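You operate a simulated robot arm through the tools that you are given. There is no shell and no other tool.

You are at the controls of a simulated robot arm. One attempt, no reset.

Task
Screw the sphere down, uncap it, wipe it clean and cap it again.
Fine: wipe with the pad beside it and put the pad back. Set down upright: blue cap.

It is judged by the outcome, as a careful person would: the job done as asked, and still so three seconds after it is handed in. It fails if anything else is knocked over, pushed out of place, dropped, spilled or broken. A push-on lid holds only when it is set on centred and level and pressed home; a screw cap is set on level and turned clockwise until tight.

Robot
A 6-joint arm with a fingered hand, fixed in place. Base frame: the origin is at the foot of the arm, x ahead of it, y to its left, z up. Units: mm, degrees, N and s.
It reaches about 1346 mm from its shoulder. Its first joint turns from -149.0 to 149.0 degrees. Payload 3.5 kg.
The TCP is the grasp point between the finger pads, 26 mm short of the fingertips. In the tool frame z runs along the fingers and y along their closing line. The gripper opens to 132 mm. The gripper's body begins 73 mm behind the TCP. The gripper is a hand of 4 fingers: y runs from the thumb to the fingers, the wrist lies at [0, 0, -234] in the tool frame, and closing takes about 1.5 s.
Orientation is that of the tool frame in the base frame, as a unit quaternion [x, y, z, w]. With the fingers straight down and closing along the base's y, the tool's x points along the base's -x, its y along +y and its z along -z.

Tools
- The arm moves only by the tool arm_command. Its arguments are lists of equal length, an entry for each row: "delta_pos": the shift along the base's x, y, z in mm, a list of three; "rot": the turn, a rotation vector about the base's x, y, z in degrees, a list of three; "hand": the finger opening in mm, from 0 to 132. In form: {"delta_pos": [[tx, ty, tz], ...], "rot": [[rx, ry, rz], ...], "hand": [hand, ...]}. A call has 1 to 20 rows; each row shifts and turns the commanded pose from where the row before left it. Each row takes 0.2 s and may step no farther than 50 mm and 8.6 degrees from the row before; otherwise, or with a gripper value out of range, the whole call is refused. Where a pose cannot be reached the arm comes as near as it can. A force on the tool above 90 N (or 10 N above the force at the start of the call, whichever is more), or a blocked arm, ends the call early, and 0.2 s more pass. Each finger travels about 72 mm/s and halts on what it meets, pressing with about 24 N; the grip force reading is that of the motor and also rises with nothing between the fingers. The clock runs only during rows and for 0.2 s after the last one: add rows that do not move to give the fingers time. It gives the time, the measured TCP pose, the force on the tool (base axes), the opening and the grip force at its end, in the units of the frame above (readings bear some noise), with the torque about the TCP (base axes, N m) and any sound that the robot's microphone picked up.
- Cameras (640 x 400 px; columns grow to the right, rows downward): "scene" is fixed at [415, 656.6, 1357]; the picture's right is [0.51, 0.86, 0.00], its down [0.55, -0.32, -0.77] and it looks along [-0.66, 0.39, -0.64] (base axes); focal length 331 px, centre (320, 200). "wrist" rides on the gripper at [68, 2, -97] in the tool frame; the picture's right is [-0.03, 1.00, 0.00], its down [-0.82, -0.02, -0.58] and it looks along [-0.58, -0.01, 0.82] (tool axes); focal length 270 px, centre (320, 200). There is no depth. A picture from a camera that has moved, and an enlarged one, comes with that camera's place and axes in the base frame and with its lens. The place of the scene camera against the robot may be out by one fixed shift of up to 25 mm in any direction.
- get_image(camera): a new picture of that camera. It takes no simulated time.
- raise_lower(by): slides the trunk up (or, below 0, down) by that many mm; the arm rides with it, the base frame stays. It gives what a move gives, with no picture.
- set_grasp(shape): the hand has 4 fingers and takes this shape, open, in about a second: jaw (thumb against the fingers, like two jaws); tri (thumb and two fingers); tip (a fingertip pinch); poke (one finger out to press); point (the index stretched); flat (the hand flat); cup (the hand cupped); fist (a fist). The gripper value then closes the fingers along that shape, each until it touches; the sizes above hold for jaw. It gives what a move gives, with no picture.
- zoom(camera, box): a new picture of the part [left, top, right, bottom] of that camera's present view, enlarged. It takes no simulated time.
- sign_off(): hands the job in; it is judged then, once.

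Places have to be worked out from the pictures, the camera data and where the tool is seen. Open the gripper and draw the arm clear of the work before you hand the job in, unless the task says otherwise.

The tools are called after ">>>" as a command line: name --argument value ..., lists and objects as JSON in quotes. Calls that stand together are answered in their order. arm_command: Moves the arm, as the interface text tells. Its arguments: {"type":"object","properties":{"delta_pos":{"type":"array","items":{"type":"array","items":{"type":"number"}}},"rot":{"type":"array","items":{"type":"array","items":{"type":"number"}}},"hand":{"type":"array","items":{"type":"number"}}},"required":["delta_pos","rot","hand"]} The other tools are called the same way: raise_lower (by) slides the trunk up or down; set_grasp (shape) gives the hand a shape; get_image (camera) takes a picture; zoom (camera, box) takes an enlarged picture of a part of a camera's view; sign_off () hands the job in.

At the start:

```text
clock: 0.0
position: [-225.0, 663.7, 1050.0]
tool_rot: [0.0, 1.0, 0.0, 0.0]
force: [-0.1, -0.4, -0.5]
torque: [0.01, 0.01, 0.01]
grip_width: 131.9
grip_force: 0.1
shape: jaw
trunk travel left (down, up): [-949.0, 21.0]
```

scene: 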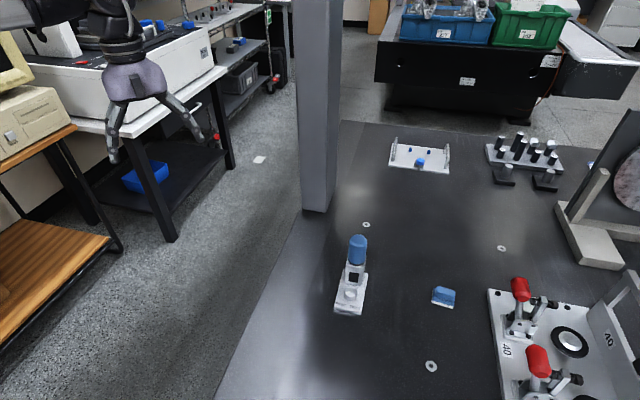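
wrist: 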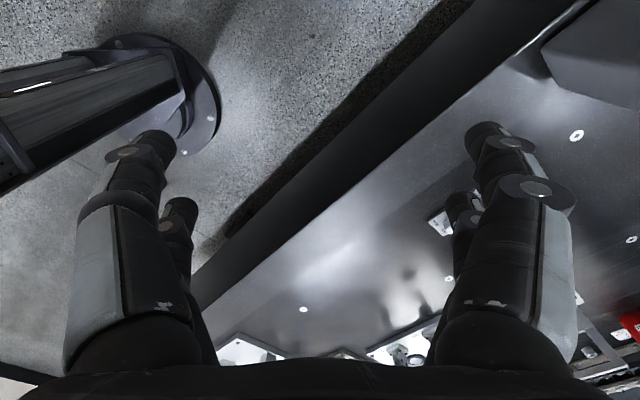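

I'll take a closer look at the work area, where a blue-capped item on a white base and a blue pad are visible.

>>> zoom --camera "scene" --box '[310, 220, 390, 320]'

>>> zoom --camera "scene" --box '[400, 260, 480, 330]'

>>> zoom --camera "scene" --box '[300, 120, 620, 320]'

>>> get_image --camera "wrist"

```text
4.00 times, centred on (350, 270) of scene
camera zoom: at [415.0, 656.6, 1357.0], right [0.51, 0.86, 0.0], down [0.55, -0.32, -0.77], along [-0.66, 0.39, -0.64], focal length 1324 px, centre (200, -80)
```

zoom: 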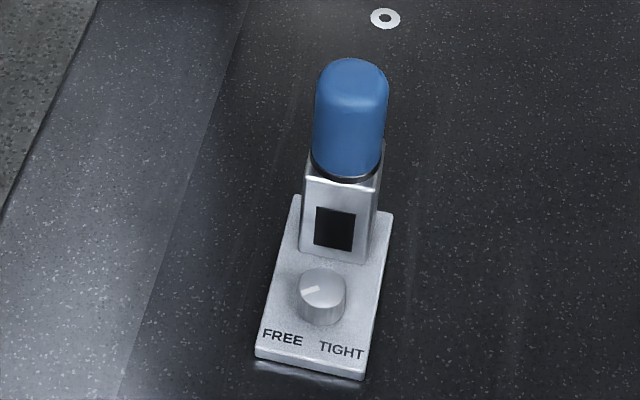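

```text
5.71 times, centred on (440, 295) of scene
camera zoom: at [415.0, 656.6, 1357.0], right [0.51, 0.86, 0.0], down [0.55, -0.32, -0.77], along [-0.66, 0.39, -0.64], focal length 1891 px, centre (-366, -343)
```

zoom: 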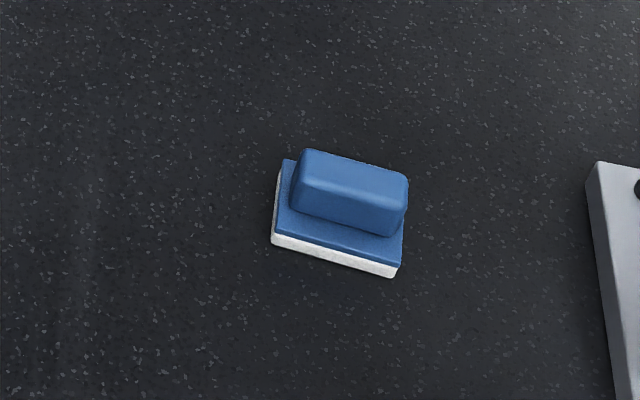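

```text
2.00 times, centred on (460, 220) of scene
camera zoom: at [415.0, 656.6, 1357.0], right [0.51, 0.86, 0.0], down [0.55, -0.32, -0.77], along [-0.66, 0.39, -0.64], focal length 662 px, centre (40, 160)
```

zoom: 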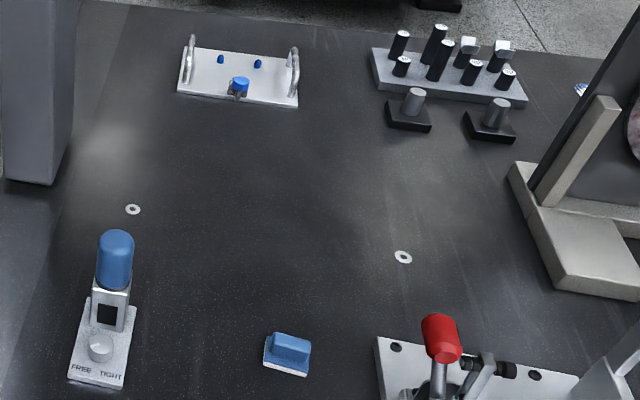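

```text
taken
camera wrist: at [-292.2, 665.0, 1148.9], right [0.03, 1.0, 0.0], down [0.82, -0.02, 0.58], along [0.58, -0.01, -0.82], focal length 270 px, centre (320, 200)
```

wrist: 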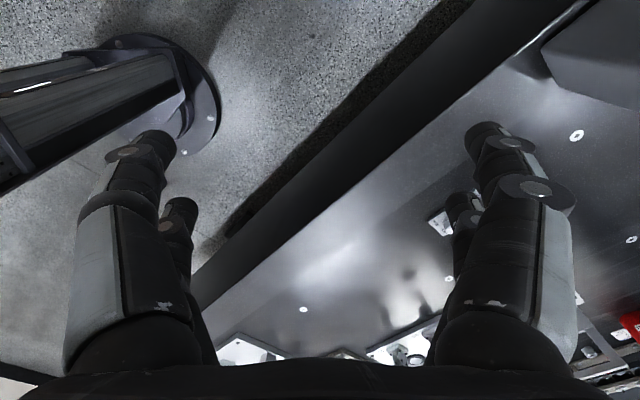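

The clamp knob stands at FREE, beside a post with a blue cap; the pad lies to its right. I'll estimate the table at z≈710 and the device near (90, 915), so I'm moving toward it at height to get a wrist view while keeping off the pillar near (-215, 1040).

>>> arm_command --delta_pos '[[35, 40, 0], [35, 40, 0], [35, 40, 0], [35, 40, 0], [0, 20, 0], [0, 0, 0], [0, 0, 0]]' --rot '[[0, 0, 0], [0, 0, 0], [0, 0, 0], [0, 0, 0], [0, 0, 0], [0, 0, 0], [0, 0, 0]]' --hand '[132, 132, 132, 132, 132, 132, 132]'

>>> get_image --camera "wrist"

>>> get_image --camera "scene"

```text
refused: row 1 steps farther than a row can; nothing moved
```

```text
taken
camera wrist: at [-292.2, 665.0, 1148.9], right [0.03, 1.0, 0.0], down [0.82, -0.02, 0.58], along [0.58, -0.01, -0.82], focal length 270 px, centre (320, 200)
```

wrist: 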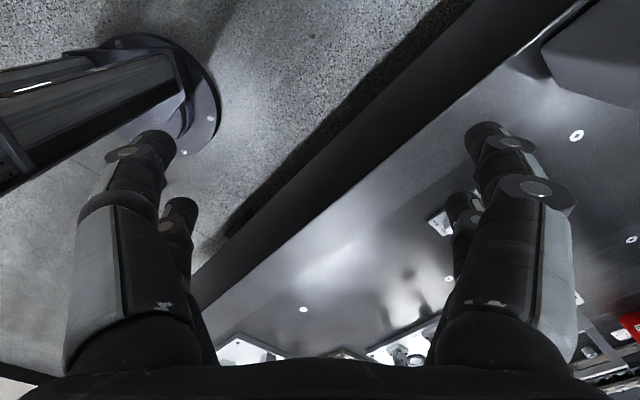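

```text
taken
```

scene: 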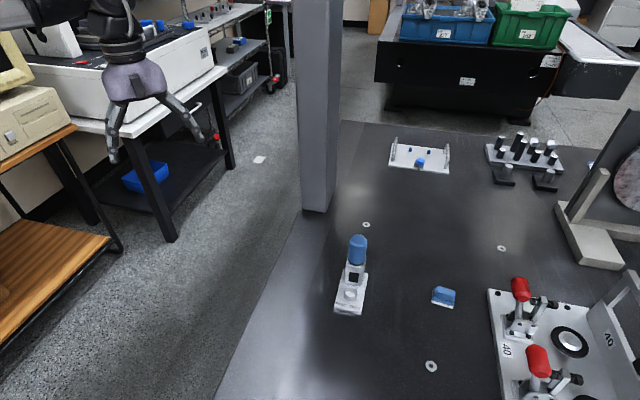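

The row was just over the 50 mm limit, so I'm repeating it with smaller steps.

>>> arm_command --delta_pos '[[29, 37, 0], [29, 37, 0], [29, 37, 0], [29, 37, 0], [29, 37, 0], [0, 0, 0], [0, 0, 0]]' --rot '[[0, 0, 0], [0, 0, 0], [0, 0, 0], [0, 0, 0], [0, 0, 0], [0, 0, 0], [0, 0, 0]]' --hand '[132, 132, 132, 132, 132, 132, 132]'

>>> get_image --camera "wrist"

>>> get_image --camera "scene"

```text
clock: 1.6
position: [-77.8, 849.1, 1050.6]
tool_rot: [-0.001, 1.0, 0.0, -0.001]
force: [-0.2, 0.5, -0.3]
torque: [0.01, 0.03, 0.0]
grip_width: 131.8
grip_force: 0.1
shape: jaw
trunk travel left (down, up): [-949.0, 21.0]
```

```text
taken
camera wrist: at [-146.1, 852.2, 1148.9], right [0.03, 1.0, 0.0], down [0.82, -0.02, 0.58], along [0.58, -0.01, -0.82], focal length 270 px, centre (320, 200)
```

wrist: 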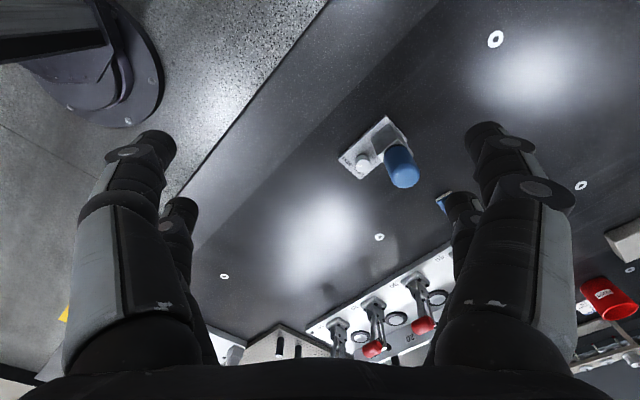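

```text
taken
```

scene: 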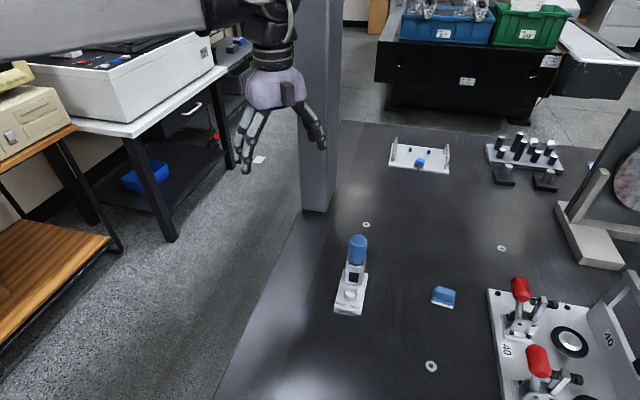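

The device is now clear in the wrist view. I'll zoom in on it and on the pad.

>>> zoom --camera "wrist" --box '[320, 100, 480, 200]'

>>> zoom --camera "wrist" --box '[420, 160, 500, 240]'

>>> zoom --camera "scene" --box '[320, 225, 376, 325]'

```text
4.00 times, centred on (400, 150) of wrist
camera zoom: at [-146.1, 852.2, 1148.9], right [0.03, 1.0, 0.0], down [0.82, -0.02, 0.58], along [0.58, -0.01, -0.82], focal length 1081 px, centre (0, 400)
```

zoom: 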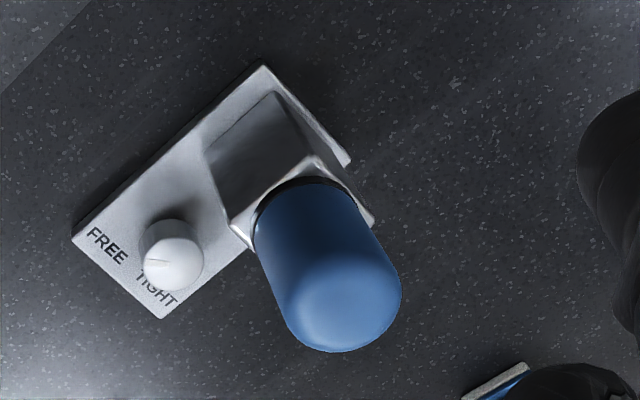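

```text
5.00 times, centred on (460, 200) of wrist
camera zoom: at [-146.1, 852.2, 1148.9], right [0.03, 1.0, 0.0], down [0.82, -0.02, 0.58], along [0.58, -0.01, -0.82], focal length 1351 px, centre (-380, 200)
```

zoom: 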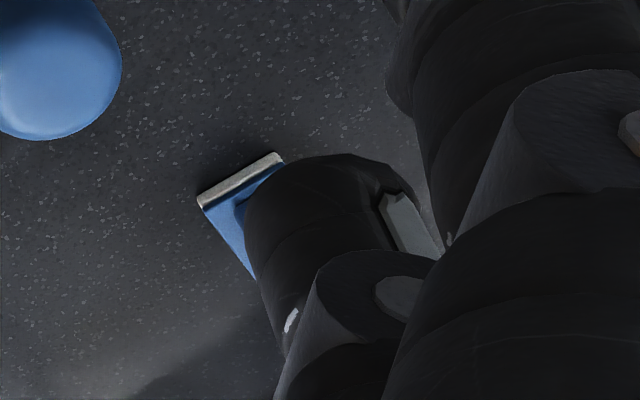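

```text
4.00 times, centred on (348, 275) of scene
camera zoom: at [415.0, 656.6, 1357.0], right [0.51, 0.86, 0.0], down [0.55, -0.32, -0.77], along [-0.66, 0.39, -0.64], focal length 1324 px, centre (208, -100)
```

zoom: 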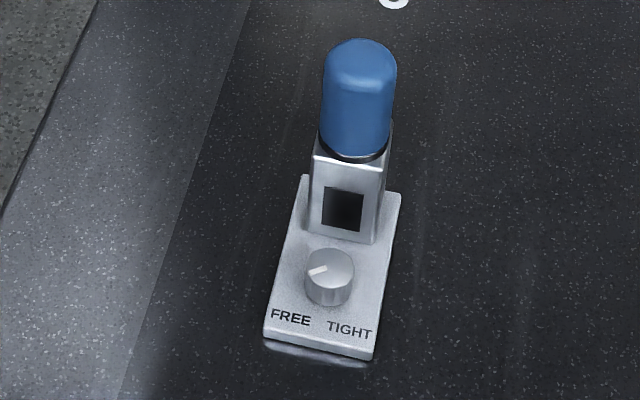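

By triangulation the table top is z≈712. The base plate centre is about (55, 938), lying along the 135° direction, with the knob about (72, 922) and the cap axis about (32, 961), cap top z≈850. I'll turn the tool 135° so the camera looks from the knob side, and come closer.

>>> arm_command --delta_pos '[[13.5, 0.4, -7.5], [13.5, 0.4, -7.5], [13.5, 0.4, -7.5], [13.5, 0.4, -7.5], [13.5, 0.4, -7.5], [13.5, 0.4, -7.5], [13.5, 0.4, -7.5], [13.5, 0.4, -7.5], [13.5, 0.4, -7.5], [13.5, 0.4, -7.5], [13.5, 0.4, -7.5], [13.5, 0.4, -7.5], [13.5, 0.4, -7.5], [13.5, 0.4, -7.5], [13.5, 0.4, -7.5], [13.5, 0.4, -7.5], [0, 0, 0], [0, 0, 0]]' --rot '[[0, 0, 8.44], [0, 0, 8.44], [0, 0, 8.44], [0, 0, 8.44], [0, 0, 8.44], [0, 0, 8.44], [0, 0, 8.44], [0, 0, 8.44], [0, 0, 8.44], [0, 0, 8.44], [0, 0, 8.44], [0, 0, 8.44], [0, 0, 8.44], [0, 0, 8.44], [0, 0, 8.44], [0, 0, 8.44], [0, 0, 0], [0, 0, 0]]' --hand '[132, 132, 132, 132, 132, 132, 132, 132, 132, 132, 132, 132, 132, 132, 132, 132, 132, 132]'

>>> get_image --camera "wrist"

>>> get_image --camera "scene"

```text
clock: 5.4
position: [137.5, 854.3, 1050.6]
tool_rot: [0.924, -0.382, 0.0, 0.0]
force: [-0.3, -0.4, 0.0]
torque: [-0.01, 0.02, 0.01]
grip_width: 131.9
grip_force: 0.0
shape: jaw
out of reach, approached as far as the arm can: row 1, 2, 3, 4, 5, 6, 7, 8, 9, 10, 11, 12, 13, 14, 15, 16
trunk travel left (down, up): [-949.0, 21.0]
```

```text
taken
camera wrist: at [184.5, 805.3, 1148.9], right [-0.72, -0.69, 0.0], down [-0.56, 0.59, 0.58], along [-0.4, 0.42, -0.82], focal length 270 px, centre (320, 200)
```

wrist: 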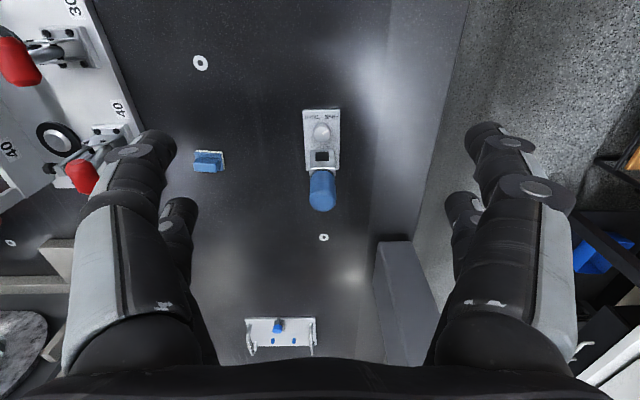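

```text
taken
```

scene: 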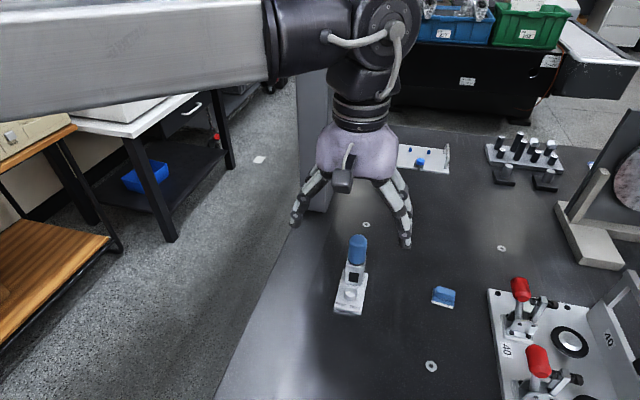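

The arm didn't come down in z, so height seems to come from the trunk. I'll lower the trunk 120 mm, which keeps the fingertips above the cap.

>>> raise_lower --by -120

>>> get_image --camera "wrist"

>>> zoom --camera "wrist" --box '[260, 90, 380, 240]'

>>> get_image --camera "scene"

```text
clock: 6.9
position: [135.6, 854.3, 931.5]
tool_rot: [0.923, -0.384, 0.0, -0.001]
force: [-0.2, 0.0, -0.1]
torque: [0.03, -0.01, 0.02]
grip_width: 131.9
grip_force: 0.0
shape: jaw
trunk travel left (down, up): [-829.0, 141.0]
```

```text
taken
camera wrist: at [184.3, 805.2, 1029.0], right [-0.72, -0.69, 0.0], down [-0.56, 0.59, 0.58], along [-0.4, 0.42, -0.82], focal length 270 px, centre (320, 200)
```

wrist: 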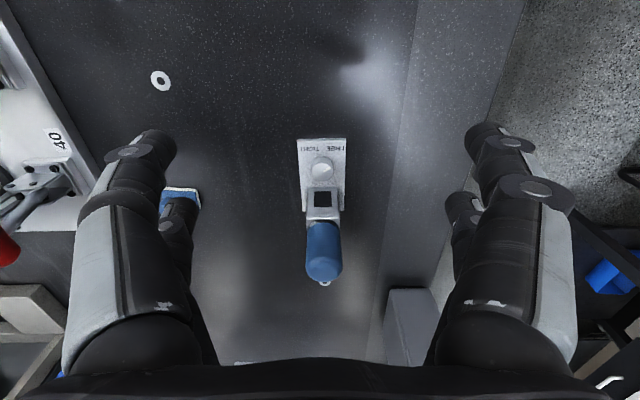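

```text
2.67 times, centred on (320, 165) of wrist
camera zoom: at [184.3, 805.2, 1029.0], right [-0.72, -0.69, 0.0], down [-0.56, 0.59, 0.58], along [-0.4, 0.42, -0.82], focal length 721 px, centre (320, 293)
```

zoom: 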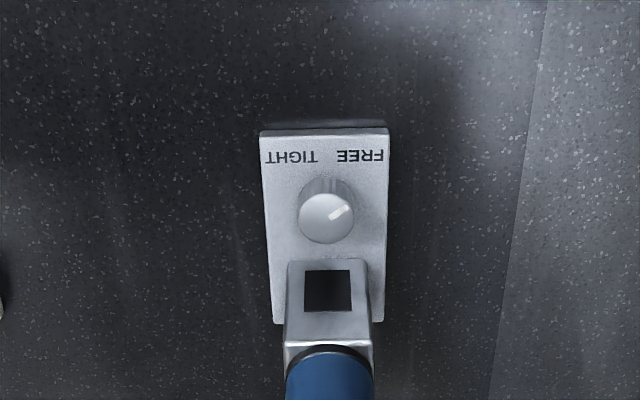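

```text
taken
```

scene: 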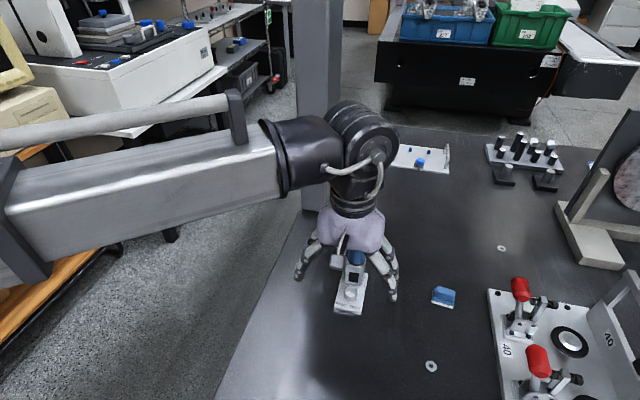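

The second view agrees: plate end midpoint (93, 899), knob centre ≈(72, 921), knob top z≈742, diameter about 25, pointer at 8 o'clock (FREE). I'll test whether the arm itself can lower and lean the hand away from the cap.

>>> arm_command --delta_pos '[[0, 0, -5], [0, 0, -5], [0, 0, 0]]' --rot '[[0, 0, 0], [0, 0, 0], [0, 0, 0]]' --hand '[132, 132, 132]'

>>> arm_command --delta_pos '[[0, 0, 0], [0, 0, 0], [0, 0, 0]]' --rot '[[4.25, 4.23, 0], [4.25, 4.23, 0], [0, 0, 0]]' --hand '[132, 132, 132]'

```text
clock: 7.7
position: [135.9, 854.9, 930.4]
tool_rot: [0.924, -0.383, -0.001, 0.0]
force: [0.0, -0.1, -0.1]
torque: [0.0, -0.03, 0.01]
grip_width: 131.9
grip_force: 0.0
shape: jaw
out of reach, approached as far as the arm can: row 1, 2
trunk travel left (down, up): [-829.0, 141.0]
```

```text
clock: 8.5
position: [136.5, 854.0, 935.5]
tool_rot: [0.919, -0.38, -0.097, -0.04]
force: [-0.5, 0.4, 0.8]
torque: [0.01, 0.02, -0.02]
grip_width: 131.9
grip_force: 0.1
shape: jaw
out of reach, approached as far as the arm can: row 2
trunk travel left (down, up): [-829.0, 141.0]
```

Tilting works, but the wrist is at its lowest height relative to the trunk. I'll raise the arm 200 mm and drop the trunk 200 mm to give the arm room below.

>>> arm_command --delta_pos '[[0, 0, 40], [0, 0, 40], [0, 0, 40], [0, 0, 40], [0, 0, 40], [0, 0, 0], [0, 0, 0]]' --rot '[[0, 0, 0], [0, 0, 0], [0, 0, 0], [0, 0, 0], [0, 0, 0], [0, 0, 0], [0, 0, 0]]' --hand '[132, 132, 132, 132, 132, 132, 132]'

>>> get_image --camera "scene"

```text
clock: 10.1
position: [135.9, 853.9, 936.0]
tool_rot: [0.919, -0.38, -0.096, -0.04]
force: [0.5, 0.9, 0.5]
torque: [0.0, -0.01, 0.03]
grip_width: 131.9
grip_force: 0.0
shape: jaw
out of reach, approached as far as the arm can: row 1, 2, 3, 4, 5
trunk travel left (down, up): [-829.0, 141.0]
```

```text
taken
```

scene: 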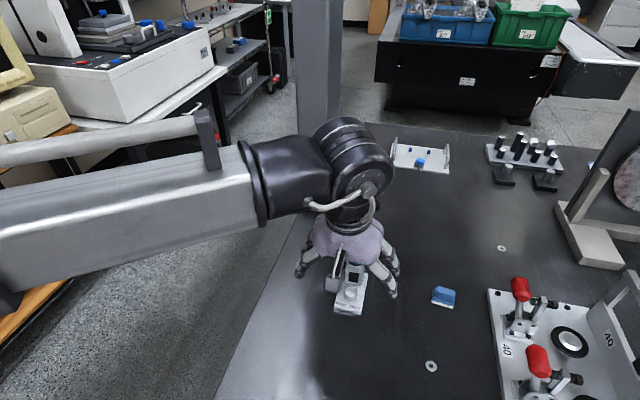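

The arm only moves level, so height comes from the trunk. I'll look at the finger layout up close before planning the knob grip.

>>> zoom --camera "wrist" --box '[50, 100, 350, 400]'

>>> zoom --camera "scene" --box '[270, 190, 430, 320]'

```text
1.33 times, centred on (200, 250) of wrist
camera zoom: at [197.4, 791.8, 1017.7], right [-0.72, -0.69, 0.0], down [-0.47, 0.49, 0.73], along [-0.51, 0.53, -0.68], focal length 360 px, centre (480, 133)
```

zoom: 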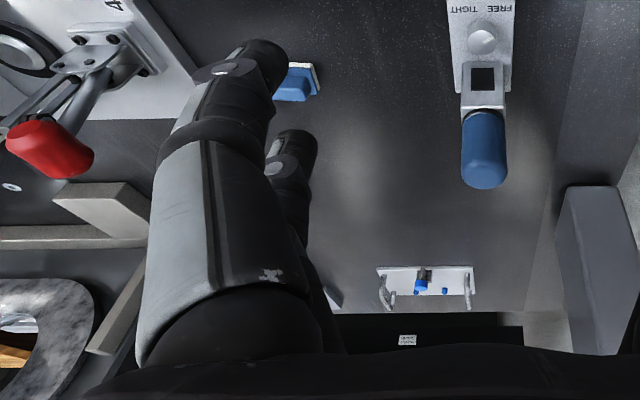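

```text
3.08 times, centred on (350, 255) of scene
camera zoom: at [415.0, 656.6, 1357.0], right [0.51, 0.86, 0.0], down [0.55, -0.32, -0.77], along [-0.66, 0.39, -0.64], focal length 1018 px, centre (228, 31)
```

zoom: 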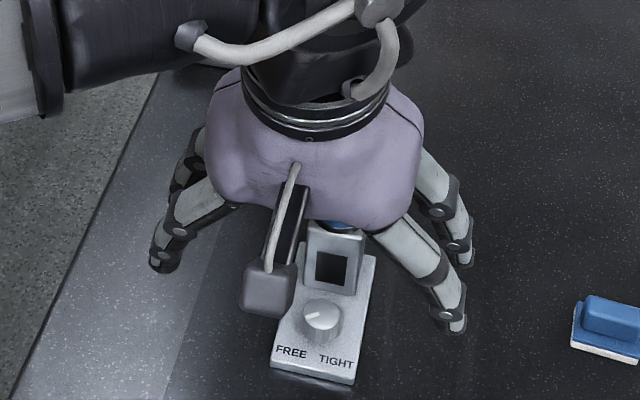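

The hand has two fingers per side, about 36 mm apart. I'll try the pinch shape and see how the fingers close here in free air, clear of everything.

>>> set_grasp --shape "tip"

>>> get_image --camera "wrist"

>>> arm_command --delta_pos '[[0, 0, 0], [0, 0, 0], [0, 0, 0], [0, 0, 0], [0, 0, 0], [0, 0, 0], [0, 0, 0]]' --rot '[[0, 0, 0], [0, 0, 0], [0, 0, 0], [0, 0, 0], [0, 0, 0], [0, 0, 0], [0, 0, 0]]' --hand '[25, 25, 25, 25, 25, 25, 25]'

>>> get_image --camera "wrist"

>>> zoom --camera "scene" --box '[270, 190, 430, 320]'

```text
clock: 11.0
position: [135.8, 853.9, 936.1]
tool_rot: [0.919, -0.381, -0.096, -0.041]
force: [0.6, -0.4, -0.1]
torque: [-0.03, -0.03, -0.01]
grip_width: 131.8
grip_force: 0.1
shape: tip
trunk travel left (down, up): [-829.0, 141.0]
```

```text
taken
camera wrist: at [197.4, 791.9, 1017.7], right [-0.72, -0.69, 0.0], down [-0.47, 0.49, 0.73], along [-0.51, 0.53, -0.68], focal length 270 px, centre (320, 200)
```

wrist: 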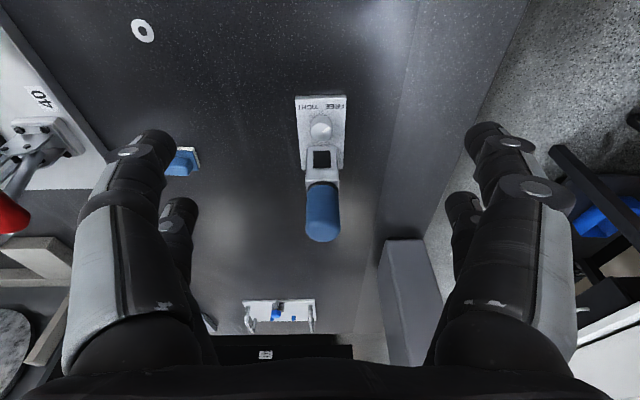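

```text
clock: 12.6
position: [135.4, 854.5, 935.7]
tool_rot: [0.919, -0.38, -0.096, -0.04]
force: [0.1, -1.1, 0.4]
torque: [0.0, 0.02, 0.0]
grip_width: 25.4
grip_force: 0.1
shape: tip
trunk travel left (down, up): [-829.0, 141.0]
```

```text
taken
camera wrist: at [197.4, 791.9, 1017.7], right [-0.72, -0.69, 0.0], down [-0.47, 0.49, 0.73], along [-0.51, 0.53, -0.68], focal length 270 px, centre (320, 200)
```

wrist: 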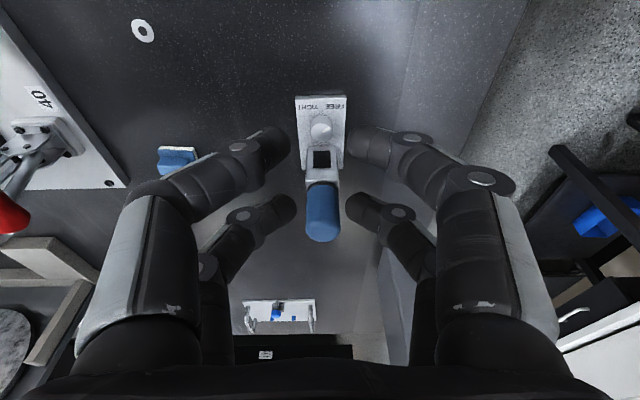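

```text
3.08 times, centred on (350, 255) of scene
camera zoom: at [415.0, 656.6, 1357.0], right [0.51, 0.86, 0.0], down [0.55, -0.32, -0.77], along [-0.66, 0.39, -0.64], focal length 1018 px, centre (228, 31)
```

zoom: 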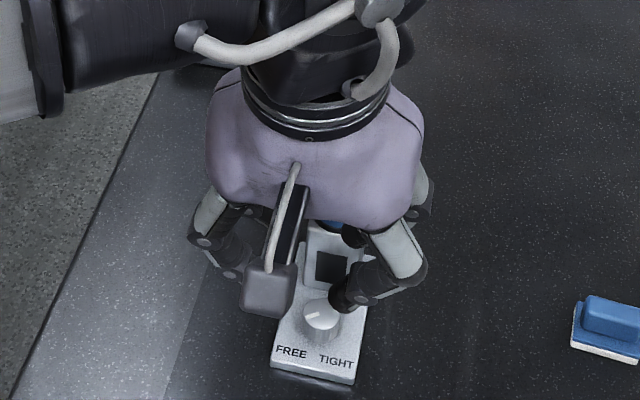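

The fingers close as two pairs about 36 mm apart. I'll also check the tri shape for gripping a round 25 mm knob.

>>> set_grasp --shape "tri"

>>> arm_command --delta_pos '[[0, 0, 0], [0, 0, 0], [0, 0, 0], [0, 0, 0], [0, 0, 0], [0, 0, 0], [0, 0, 0]]' --rot '[[0, 0, 0], [0, 0, 0], [0, 0, 0], [0, 0, 0], [0, 0, 0], [0, 0, 0], [0, 0, 0]]' --hand '[25, 25, 25, 25, 25, 25, 25]'

>>> get_image --camera "wrist"

>>> set_grasp --shape "jaw"

>>> arm_command --delta_pos '[[0, 0, 0], [0, 0, 0], [0, 0, 0], [0, 0, 0], [0, 0, 0], [0, 0, 0], [0, 0, 0]]' --rot '[[0, 0, 0], [0, 0, 0], [0, 0, 0], [0, 0, 0], [0, 0, 0], [0, 0, 0], [0, 0, 0]]' --hand '[25, 25, 25, 25, 25, 25, 25]'

>>> get_image --camera "wrist"

```text
clock: 13.5
position: [137.0, 854.4, 935.7]
tool_rot: [0.919, -0.381, -0.097, -0.04]
force: [0.4, 0.3, 0.2]
torque: [-0.01, 0.01, -0.04]
grip_width: 132.1
grip_force: 0.1
shape: tri
trunk travel left (down, up): [-829.0, 141.0]
```

```text
clock: 15.1
position: [136.8, 854.7, 935.1]
tool_rot: [0.919, -0.381, -0.096, -0.04]
force: [-0.3, 0.3, -0.2]
torque: [-0.02, 0.02, -0.01]
grip_width: 25.0
grip_force: 0.1
shape: tri
trunk travel left (down, up): [-829.0, 141.0]
```

```text
taken
camera wrist: at [197.4, 791.9, 1017.7], right [-0.72, -0.69, 0.0], down [-0.47, 0.49, 0.73], along [-0.51, 0.53, -0.68], focal length 270 px, centre (320, 200)
```

wrist: 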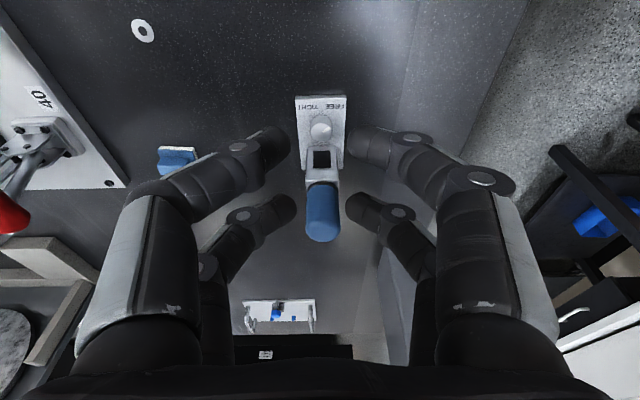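

```text
clock: 16.0
position: [136.5, 854.0, 935.3]
tool_rot: [0.919, -0.381, -0.096, -0.04]
force: [-0.1, -0.5, 0.0]
torque: [0.01, 0.02, -0.02]
grip_width: 132.1
grip_force: 0.0
shape: jaw
trunk travel left (down, up): [-829.0, 141.0]
```

```text
clock: 17.6
position: [136.8, 854.1, 935.1]
tool_rot: [0.919, -0.38, -0.096, -0.04]
force: [0.2, -0.3, -0.2]
torque: [-0.02, 0.03, 0.01]
grip_width: 25.3
grip_force: 0.1
shape: jaw
trunk travel left (down, up): [-829.0, 141.0]
```

```text
taken
camera wrist: at [197.4, 791.9, 1017.7], right [-0.72, -0.69, 0.0], down [-0.47, 0.49, 0.73], along [-0.51, 0.53, -0.68], focal length 270 px, centre (320, 200)
```

wrist: 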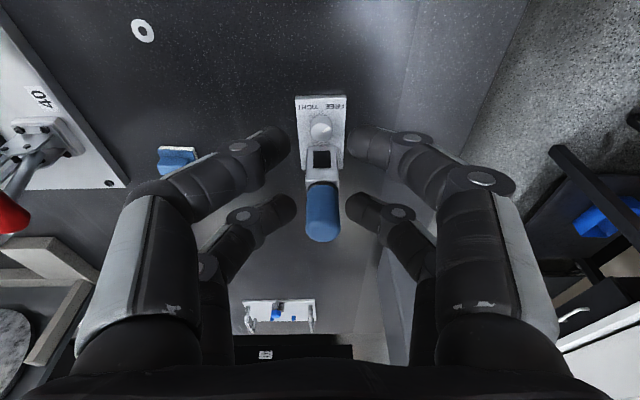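

All the shapes look alike, so I'm staying with jaw. I keep the 12° lean away from the cap, move over the knob with a 50 mm opening, and then lower the trunk part way to check alignment.

>>> arm_command --delta_pos '[[-31, 32, 0], [-31, 32, 0], [0, 0, 0], [0, 0, 0]]' --rot '[[0, 0, 0], [0, 0, 0], [0, 0, 0], [0, 0, 0]]' --hand '[50, 50, 50, 50]'

>>> raise_lower --by -100

>>> get_image --camera "wrist"

>>> get_image --camera "scene"

```text
clock: 18.6
position: [71.2, 919.5, 936.2]
tool_rot: [0.919, -0.381, -0.096, -0.04]
force: [0.5, -0.1, -1.1]
torque: [0.04, -0.02, -0.02]
grip_width: 49.7
grip_force: 0.1
shape: jaw
trunk travel left (down, up): [-829.0, 141.0]
```

```text
clock: 19.9
position: [70.8, 918.6, 836.0]
tool_rot: [0.919, -0.38, -0.097, -0.04]
force: [0.9, -0.3, 0.8]
torque: [-0.01, -0.01, 0.0]
grip_width: 49.7
grip_force: 0.1
shape: jaw
trunk travel left (down, up): [-729.0, 241.0]
```

```text
taken
camera wrist: at [132.4, 856.5, 917.8], right [-0.72, -0.69, 0.0], down [-0.47, 0.49, 0.73], along [-0.51, 0.53, -0.68], focal length 270 px, centre (320, 200)
```

wrist: 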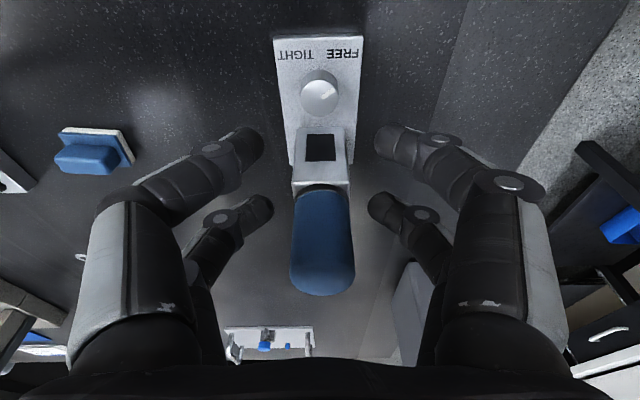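

```text
taken
```

scene: 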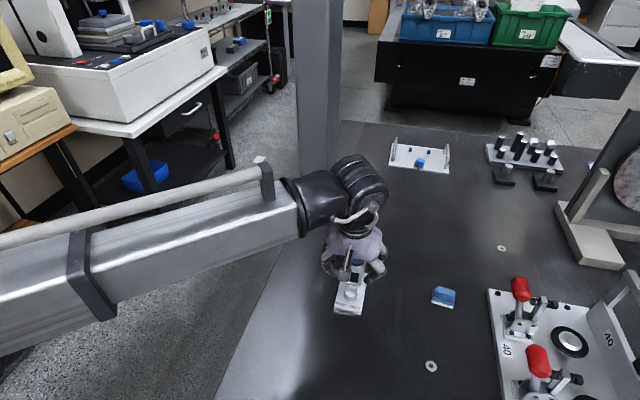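

Laterally the knob is centred between the fingers. I'll nudge 2 mm away from the post and lower about 80 mm so the pads straddle the knob.

>>> arm_command --delta_pos '[[1.4, -1.4, 0], [0, 0, 0]]' --rot '[[0, 0, 0], [0, 0, 0]]' --hand '[50, 50]'

>>> raise_lower --by -60

>>> get_image --camera "wrist"

>>> zoom --camera "scene" --box '[300, 210, 400, 330]'

```text
clock: 20.5
position: [72.5, 917.0, 835.2]
tool_rot: [0.918, -0.382, -0.097, -0.041]
force: [1.0, 0.6, 1.2]
torque: [0.02, 0.0, 0.02]
grip_width: 49.9
grip_force: 0.1
shape: jaw
trunk travel left (down, up): [-729.0, 241.0]
```

```text
clock: 21.5
position: [72.3, 916.7, 776.0]
tool_rot: [0.919, -0.38, -0.096, -0.041]
force: [-0.5, -0.3, 0.6]
torque: [-0.01, 0.03, -0.01]
grip_width: 49.7
grip_force: 0.0
shape: jaw
trunk travel left (down, up): [-669.0, 301.0]
```

```text
taken
camera wrist: at [134.3, 855.2, 857.8], right [-0.72, -0.69, 0.0], down [-0.47, 0.49, 0.73], along [-0.51, 0.53, -0.68], focal length 270 px, centre (320, 200)
```

wrist: 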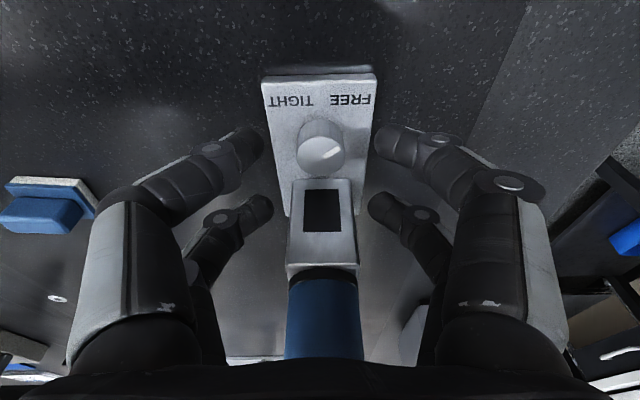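

```text
3.33 times, centred on (350, 270) of scene
camera zoom: at [415.0, 656.6, 1357.0], right [0.51, 0.86, 0.0], down [0.55, -0.32, -0.77], along [-0.66, 0.39, -0.64], focal length 1103 px, centre (220, -33)
```

zoom: 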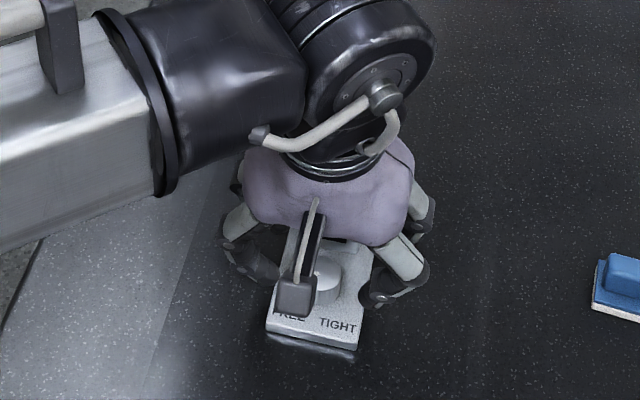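

I need a precise knob centre, so I'm zooming the wrist view on it.

>>> zoom --camera "wrist" --box '[250, 60, 390, 220]'

```text
2.50 times, centred on (320, 140) of wrist
camera zoom: at [134.3, 855.2, 857.8], right [-0.72, -0.69, 0.0], down [-0.47, 0.49, 0.73], along [-0.51, 0.53, -0.68], focal length 676 px, centre (320, 350)
```

zoom: 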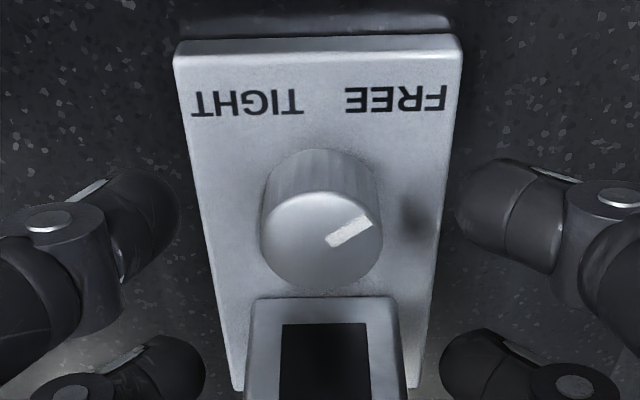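

The knob centre comes out at (71.6, 920.5), so the hand is aligned. I'll lower 21 mm and close on the knob.

>>> raise_lower --by -21

>>> arm_command --delta_pos '[[0, 0, 0], [0, 0, 0], [0, 0, 0], [0, 0, 0], [0, 0, 0]]' --rot '[[0, 0, 0], [0, 0, 0], [0, 0, 0], [0, 0, 0], [0, 0, 0]]' --hand '[10, 10, 10, 10, 10]'

>>> get_image --camera "wrist"

>>> zoom --camera "scene" --box '[300, 210, 400, 330]'

```text
clock: 22.2
position: [73.6, 917.2, 756.5]
tool_rot: [0.919, -0.381, -0.096, -0.04]
force: [-0.7, -0.2, 0.1]
torque: [-0.04, 0.01, -0.02]
grip_width: 49.5
grip_force: 0.0
shape: jaw
trunk travel left (down, up): [-648.0, 322.0]
```

```text
clock: 23.4
position: [74.0, 916.3, 755.8]
tool_rot: [0.919, -0.381, -0.097, -0.04]
force: [-0.2, 1.3, 0.3]
torque: [0.01, 0.0, 0.0]
grip_width: 10.6
grip_force: 0.0
shape: jaw
trunk travel left (down, up): [-648.0, 322.0]
```

```text
taken
camera wrist: at [134.3, 855.3, 836.7], right [-0.72, -0.69, 0.0], down [-0.47, 0.49, 0.73], along [-0.51, 0.53, -0.68], focal length 270 px, centre (320, 200)
```

wrist: 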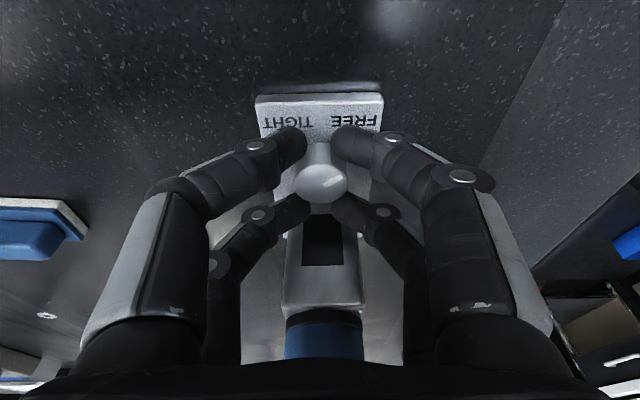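

```text
3.33 times, centred on (350, 270) of scene
camera zoom: at [415.0, 656.6, 1357.0], right [0.51, 0.86, 0.0], down [0.55, -0.32, -0.77], along [-0.66, 0.39, -0.64], focal length 1103 px, centre (220, -33)
```

zoom: 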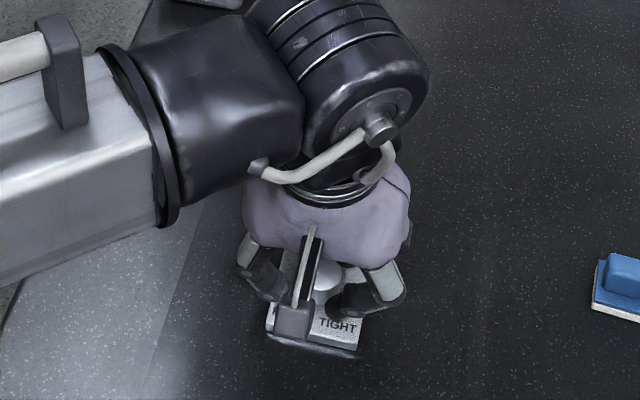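

The fingers reached 10 mm without touching, so the four fingers really do straddle the 26 mm knob. I'll close fully to see whether they cage it.

>>> arm_command --delta_pos '[[0, 0, 0], [0, 0, 0], [0, 0, 0], [0, 0, 0]]' --rot '[[0, 0, 0], [0, 0, 0], [0, 0, 0], [0, 0, 0]]' --hand '[0, 0, 0, 0]'

>>> zoom --camera "wrist" --box '[220, 80, 420, 260]'

```text
clock: 24.4
position: [74.4, 917.6, 754.7]
tool_rot: [0.919, -0.381, -0.096, -0.04]
force: [1.4, -0.4, 0.2]
torque: [-0.07, -0.06, -0.02]
grip_width: 0.0
grip_force: 23.5
shape: jaw
trunk travel left (down, up): [-648.0, 322.0]
```

```text
2.22 times, centred on (320, 170) of wrist
camera zoom: at [134.4, 855.4, 836.5], right [-0.72, -0.69, 0.0], down [-0.47, 0.49, 0.73], along [-0.51, 0.53, -0.68], focal length 601 px, centre (320, 267)
```

zoom: 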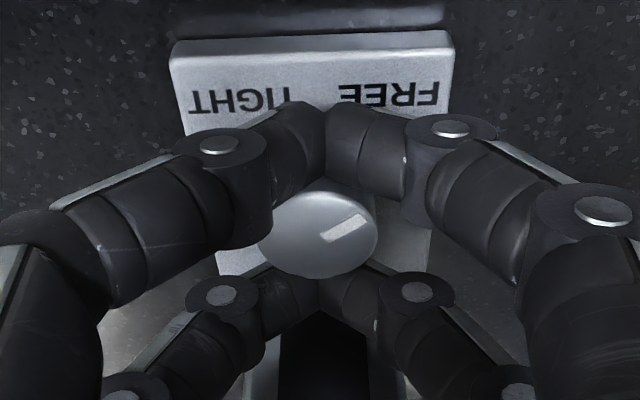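

The knob slipped untouched between the finger pairs, so I should hold it with the rear pair only (tool x≈-21). I'll open, back off 21 mm away from the post and close again.

>>> arm_command --delta_pos '[[0, 0, 0], [0, 0, 0], [0, 0, 0], [0, 0, 0], [0, 0, 0], [7.3, -7.5, 0], [7.4, -7.6, 0], [0, 0, 0]]' --rot '[[0, 0, 0], [0, 0, 0], [0, 0, 0], [0, 0, 0], [0, 0, 0], [0, 0, 0], [0, 0, 0], [0, 0, 0]]' --hand '[60, 60, 60, 60, 60, 60, 60, 60]'

>>> zoom --camera "wrist" --box '[190, 80, 450, 300]'

>>> arm_command --delta_pos '[[0, 0, 0], [0, 0, 0], [0, 0, 0], [0, 0, 0], [0, 0, 0]]' --rot '[[0, 0, 0], [0, 0, 0], [0, 0, 0], [0, 0, 0], [0, 0, 0]]' --hand '[10, 10, 10, 10, 10]'

>>> zoom --camera "wrist" --box '[190, 80, 450, 300]'

```text
clock: 26.2
position: [87.7, 903.3, 754.6]
tool_rot: [0.919, -0.38, -0.097, -0.04]
force: [0.8, 0.1, 0.3]
torque: [-0.01, 0.02, -0.01]
grip_width: 59.4
grip_force: 0.2
shape: jaw
trunk travel left (down, up): [-648.0, 322.0]
```

```text
1.82 times, centred on (320, 190) of wrist
camera zoom: at [149.9, 840.6, 836.7], right [-0.72, -0.69, 0.0], down [-0.47, 0.49, 0.74], along [-0.51, 0.53, -0.68], focal length 491 px, centre (320, 218)
```

zoom: 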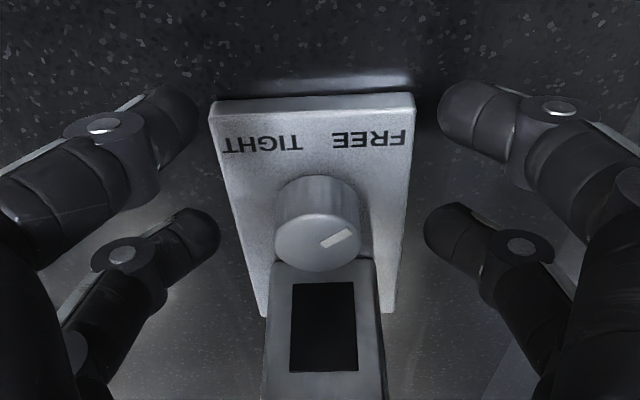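

```text
clock: 27.4
position: [88.3, 902.8, 754.8]
tool_rot: [0.918, -0.381, -0.098, -0.041]
force: [1.8, 0.8, 4.2]
torque: [0.11, -0.01, -0.04]
grip_width: 11.8
grip_force: 0.0
shape: jaw
trunk travel left (down, up): [-648.0, 322.0]
```

```text
1.82 times, centred on (320, 190) of wrist
camera zoom: at [150.0, 840.5, 836.9], right [-0.72, -0.69, 0.0], down [-0.47, 0.49, 0.74], along [-0.51, 0.53, -0.68], focal length 491 px, centre (320, 218)
```

zoom: 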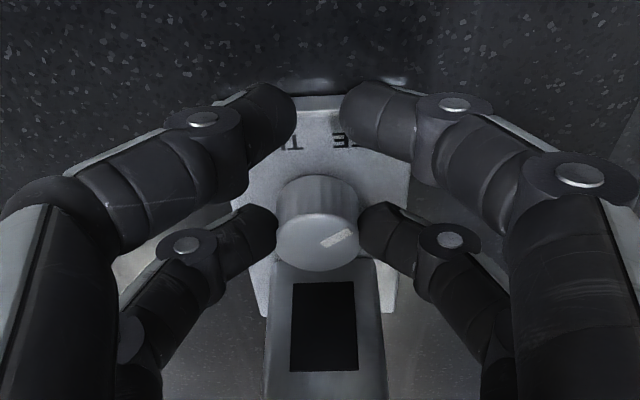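

The rear fingertips now meet the knob's sides. I'll close fully to get grip force and read the result.

>>> arm_command --delta_pos '[[0, 0, 0], [0, 0, 0], [0, 0, 0], [0, 0, 0]]' --rot '[[0, 0, 0], [0, 0, 0], [0, 0, 0], [0, 0, 0]]' --hand '[0, 0, 0, 0]'

>>> zoom --camera "wrist" --box '[190, 80, 450, 300]'

```text
clock: 28.4
position: [88.2, 903.6, 754.2]
tool_rot: [0.919, -0.38, -0.096, -0.04]
force: [-0.5, -0.4, -2.1]
torque: [-0.04, -0.03, 0.02]
grip_width: 0.0
grip_force: 24.2
shape: jaw
trunk travel left (down, up): [-648.0, 322.0]
```

```text
1.82 times, centred on (320, 190) of wrist
camera zoom: at [149.8, 840.7, 836.5], right [-0.72, -0.69, 0.0], down [-0.47, 0.49, 0.73], along [-0.51, 0.53, -0.68], focal length 491 px, centre (320, 218)
```

zoom: 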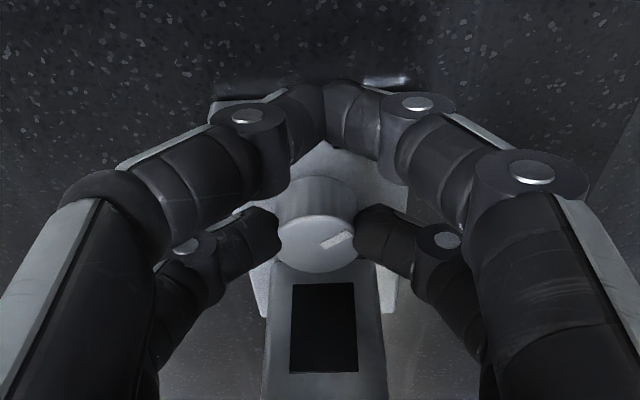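

The rear pair grips the knob. I'll turn it clockwise about its axis in five 8° steps and watch the torque.

>>> arm_command --delta_pos '[[-2.61, -2.26, 0], [-2.89, -1.87, 0], [-3.12, -1.46, 0], [0, 0, 0]]' --rot '[[0, 0, -8], [0, 0, -8], [0, 0, -8], [0, 0, 0]]' --hand '[0, 0, 0, 0]'

>>> zoom --camera "wrist" --box '[190, 80, 450, 300]'

>>> get_image --camera "scene"

```text
clock: 29.4
position: [80.7, 896.9, 753.7]
tool_rot: [0.819, -0.564, -0.086, -0.059]
force: [-0.6, 0.6, -2.3]
torque: [-0.04, 0.02, 0.03]
grip_width: 0.1
grip_force: 24.3
shape: jaw
trunk travel left (down, up): [-648.0, 322.0]
```

```text
1.82 times, centred on (320, 190) of wrist
camera zoom: at [109.9, 815.6, 836.5], right [-0.94, -0.33, 0.0], down [-0.22, 0.64, 0.73], along [-0.25, 0.69, -0.68], focal length 491 px, centre (320, 218)
```

zoom: 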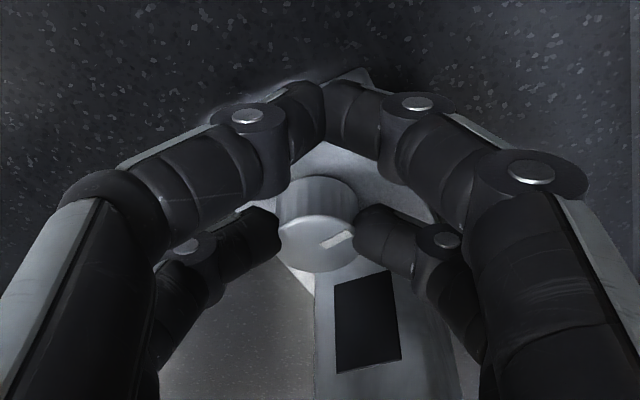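

```text
taken
```

scene: 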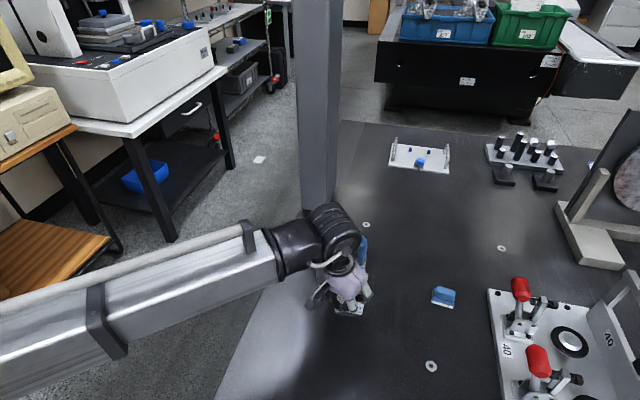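

The pointer stayed fixed to the hand while the base stayed put, so the knob turned 24° clockwise freely. I'll continue another 16°.

>>> arm_command --delta_pos '[[-3.29, -1.01, 0], [-3.41, -0.54, 0], [0, 0, 0]]' --rot '[[0, 0, -8], [0, 0, -8], [0, 0, 0]]' --hand '[0, 0, 0]'

>>> zoom --camera "wrist" --box '[190, 80, 450, 300]'

```text
clock: 30.2
position: [71.5, 894.8, 754.5]
tool_rot: [0.732, -0.673, -0.077, -0.071]
force: [0.9, -0.7, -2.7]
torque: [-0.04, 0.0, -0.02]
grip_width: 0.0
grip_force: 23.8
shape: jaw
trunk travel left (down, up): [-648.0, 322.0]
```

```text
1.82 times, centred on (320, 190) of wrist
camera zoom: at [78.9, 808.9, 836.6], right [-1.0, -0.06, 0.0], down [-0.04, 0.68, 0.73], along [-0.05, 0.73, -0.68], focal length 491 px, centre (320, 218)
```

zoom: 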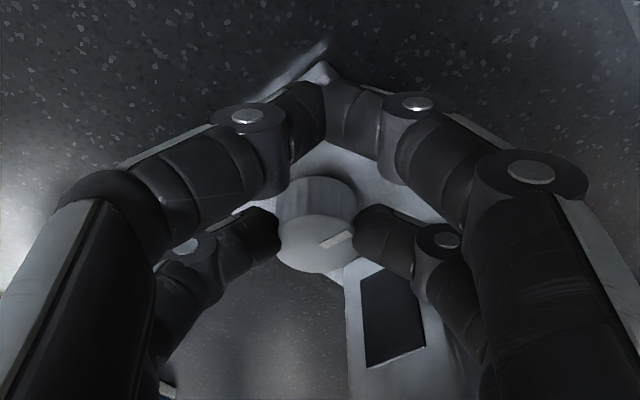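

The knob follows. I'll open to 50 mm and swing the hand back 80° around the knob, ready for another stroke.

>>> arm_command --delta_pos '[[0, 0, 0], [0, 0, 0], [0, 0, 0], [3.41, 0.54, 0], [3.29, 1.01, 0], [3.12, 1.46, 0], [2.89, 1.87, 0], [2.61, 2.26, 0], [2.26, 2.61, 0], [1.87, 2.89, 0], [1.46, 3.12, 0], [1.01, 3.29, 0], [0.54, 3.41, 0], [0, 0, 0]]' --rot '[[0, 0, 0], [0, 0, 0], [0, 0, 0], [0, 0, 8], [0, 0, 8], [0, 0, 8], [0, 0, 8], [0, 0, 8], [0, 0, 8], [0, 0, 8], [0, 0, 8], [0, 0, 8], [0, 0, 8], [0, 0, 0]]' --hand '[50, 50, 50, 50, 50, 50, 50, 50, 50, 50, 50, 50, 50, 50]'

>>> zoom --camera "wrist" --box '[190, 80, 450, 300]'

>>> get_image --camera "scene"

```text
clock: 33.2
position: [93.2, 914.4, 755.1]
tool_rot: [0.988, -0.115, -0.103, -0.012]
force: [0.0, 0.0, 0.4]
torque: [0.01, 0.01, 0.02]
grip_width: 49.5
grip_force: 0.0
shape: jaw
out of reach, approached as far as the arm can: row 13
trunk travel left (down, up): [-648.0, 322.0]
```

```text
1.82 times, centred on (320, 190) of wrist
camera zoom: at [178.0, 893.3, 836.8], right [-0.25, -0.97, 0.01], down [-0.66, 0.18, 0.73], along [-0.71, 0.18, -0.68], focal length 491 px, centre (320, 218)
```

zoom: 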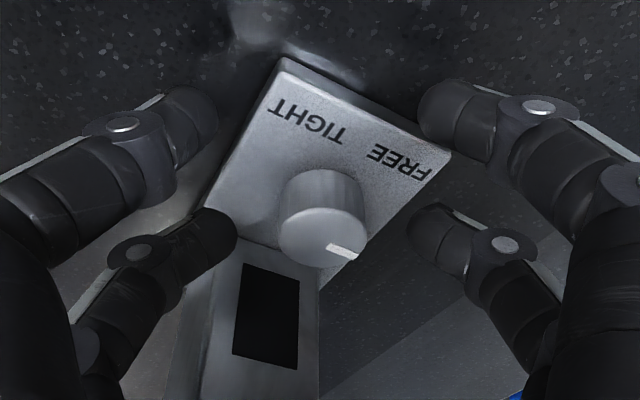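

```text
taken
```

scene: 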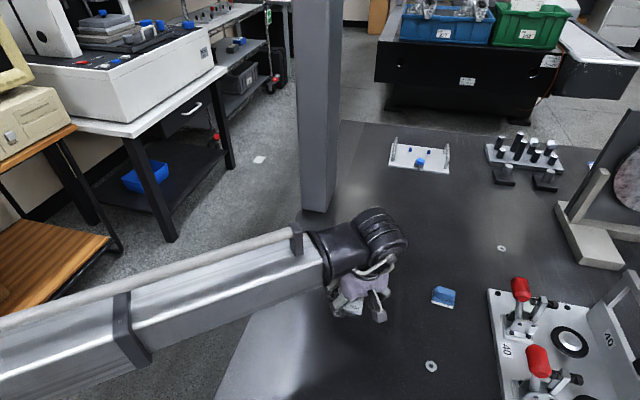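

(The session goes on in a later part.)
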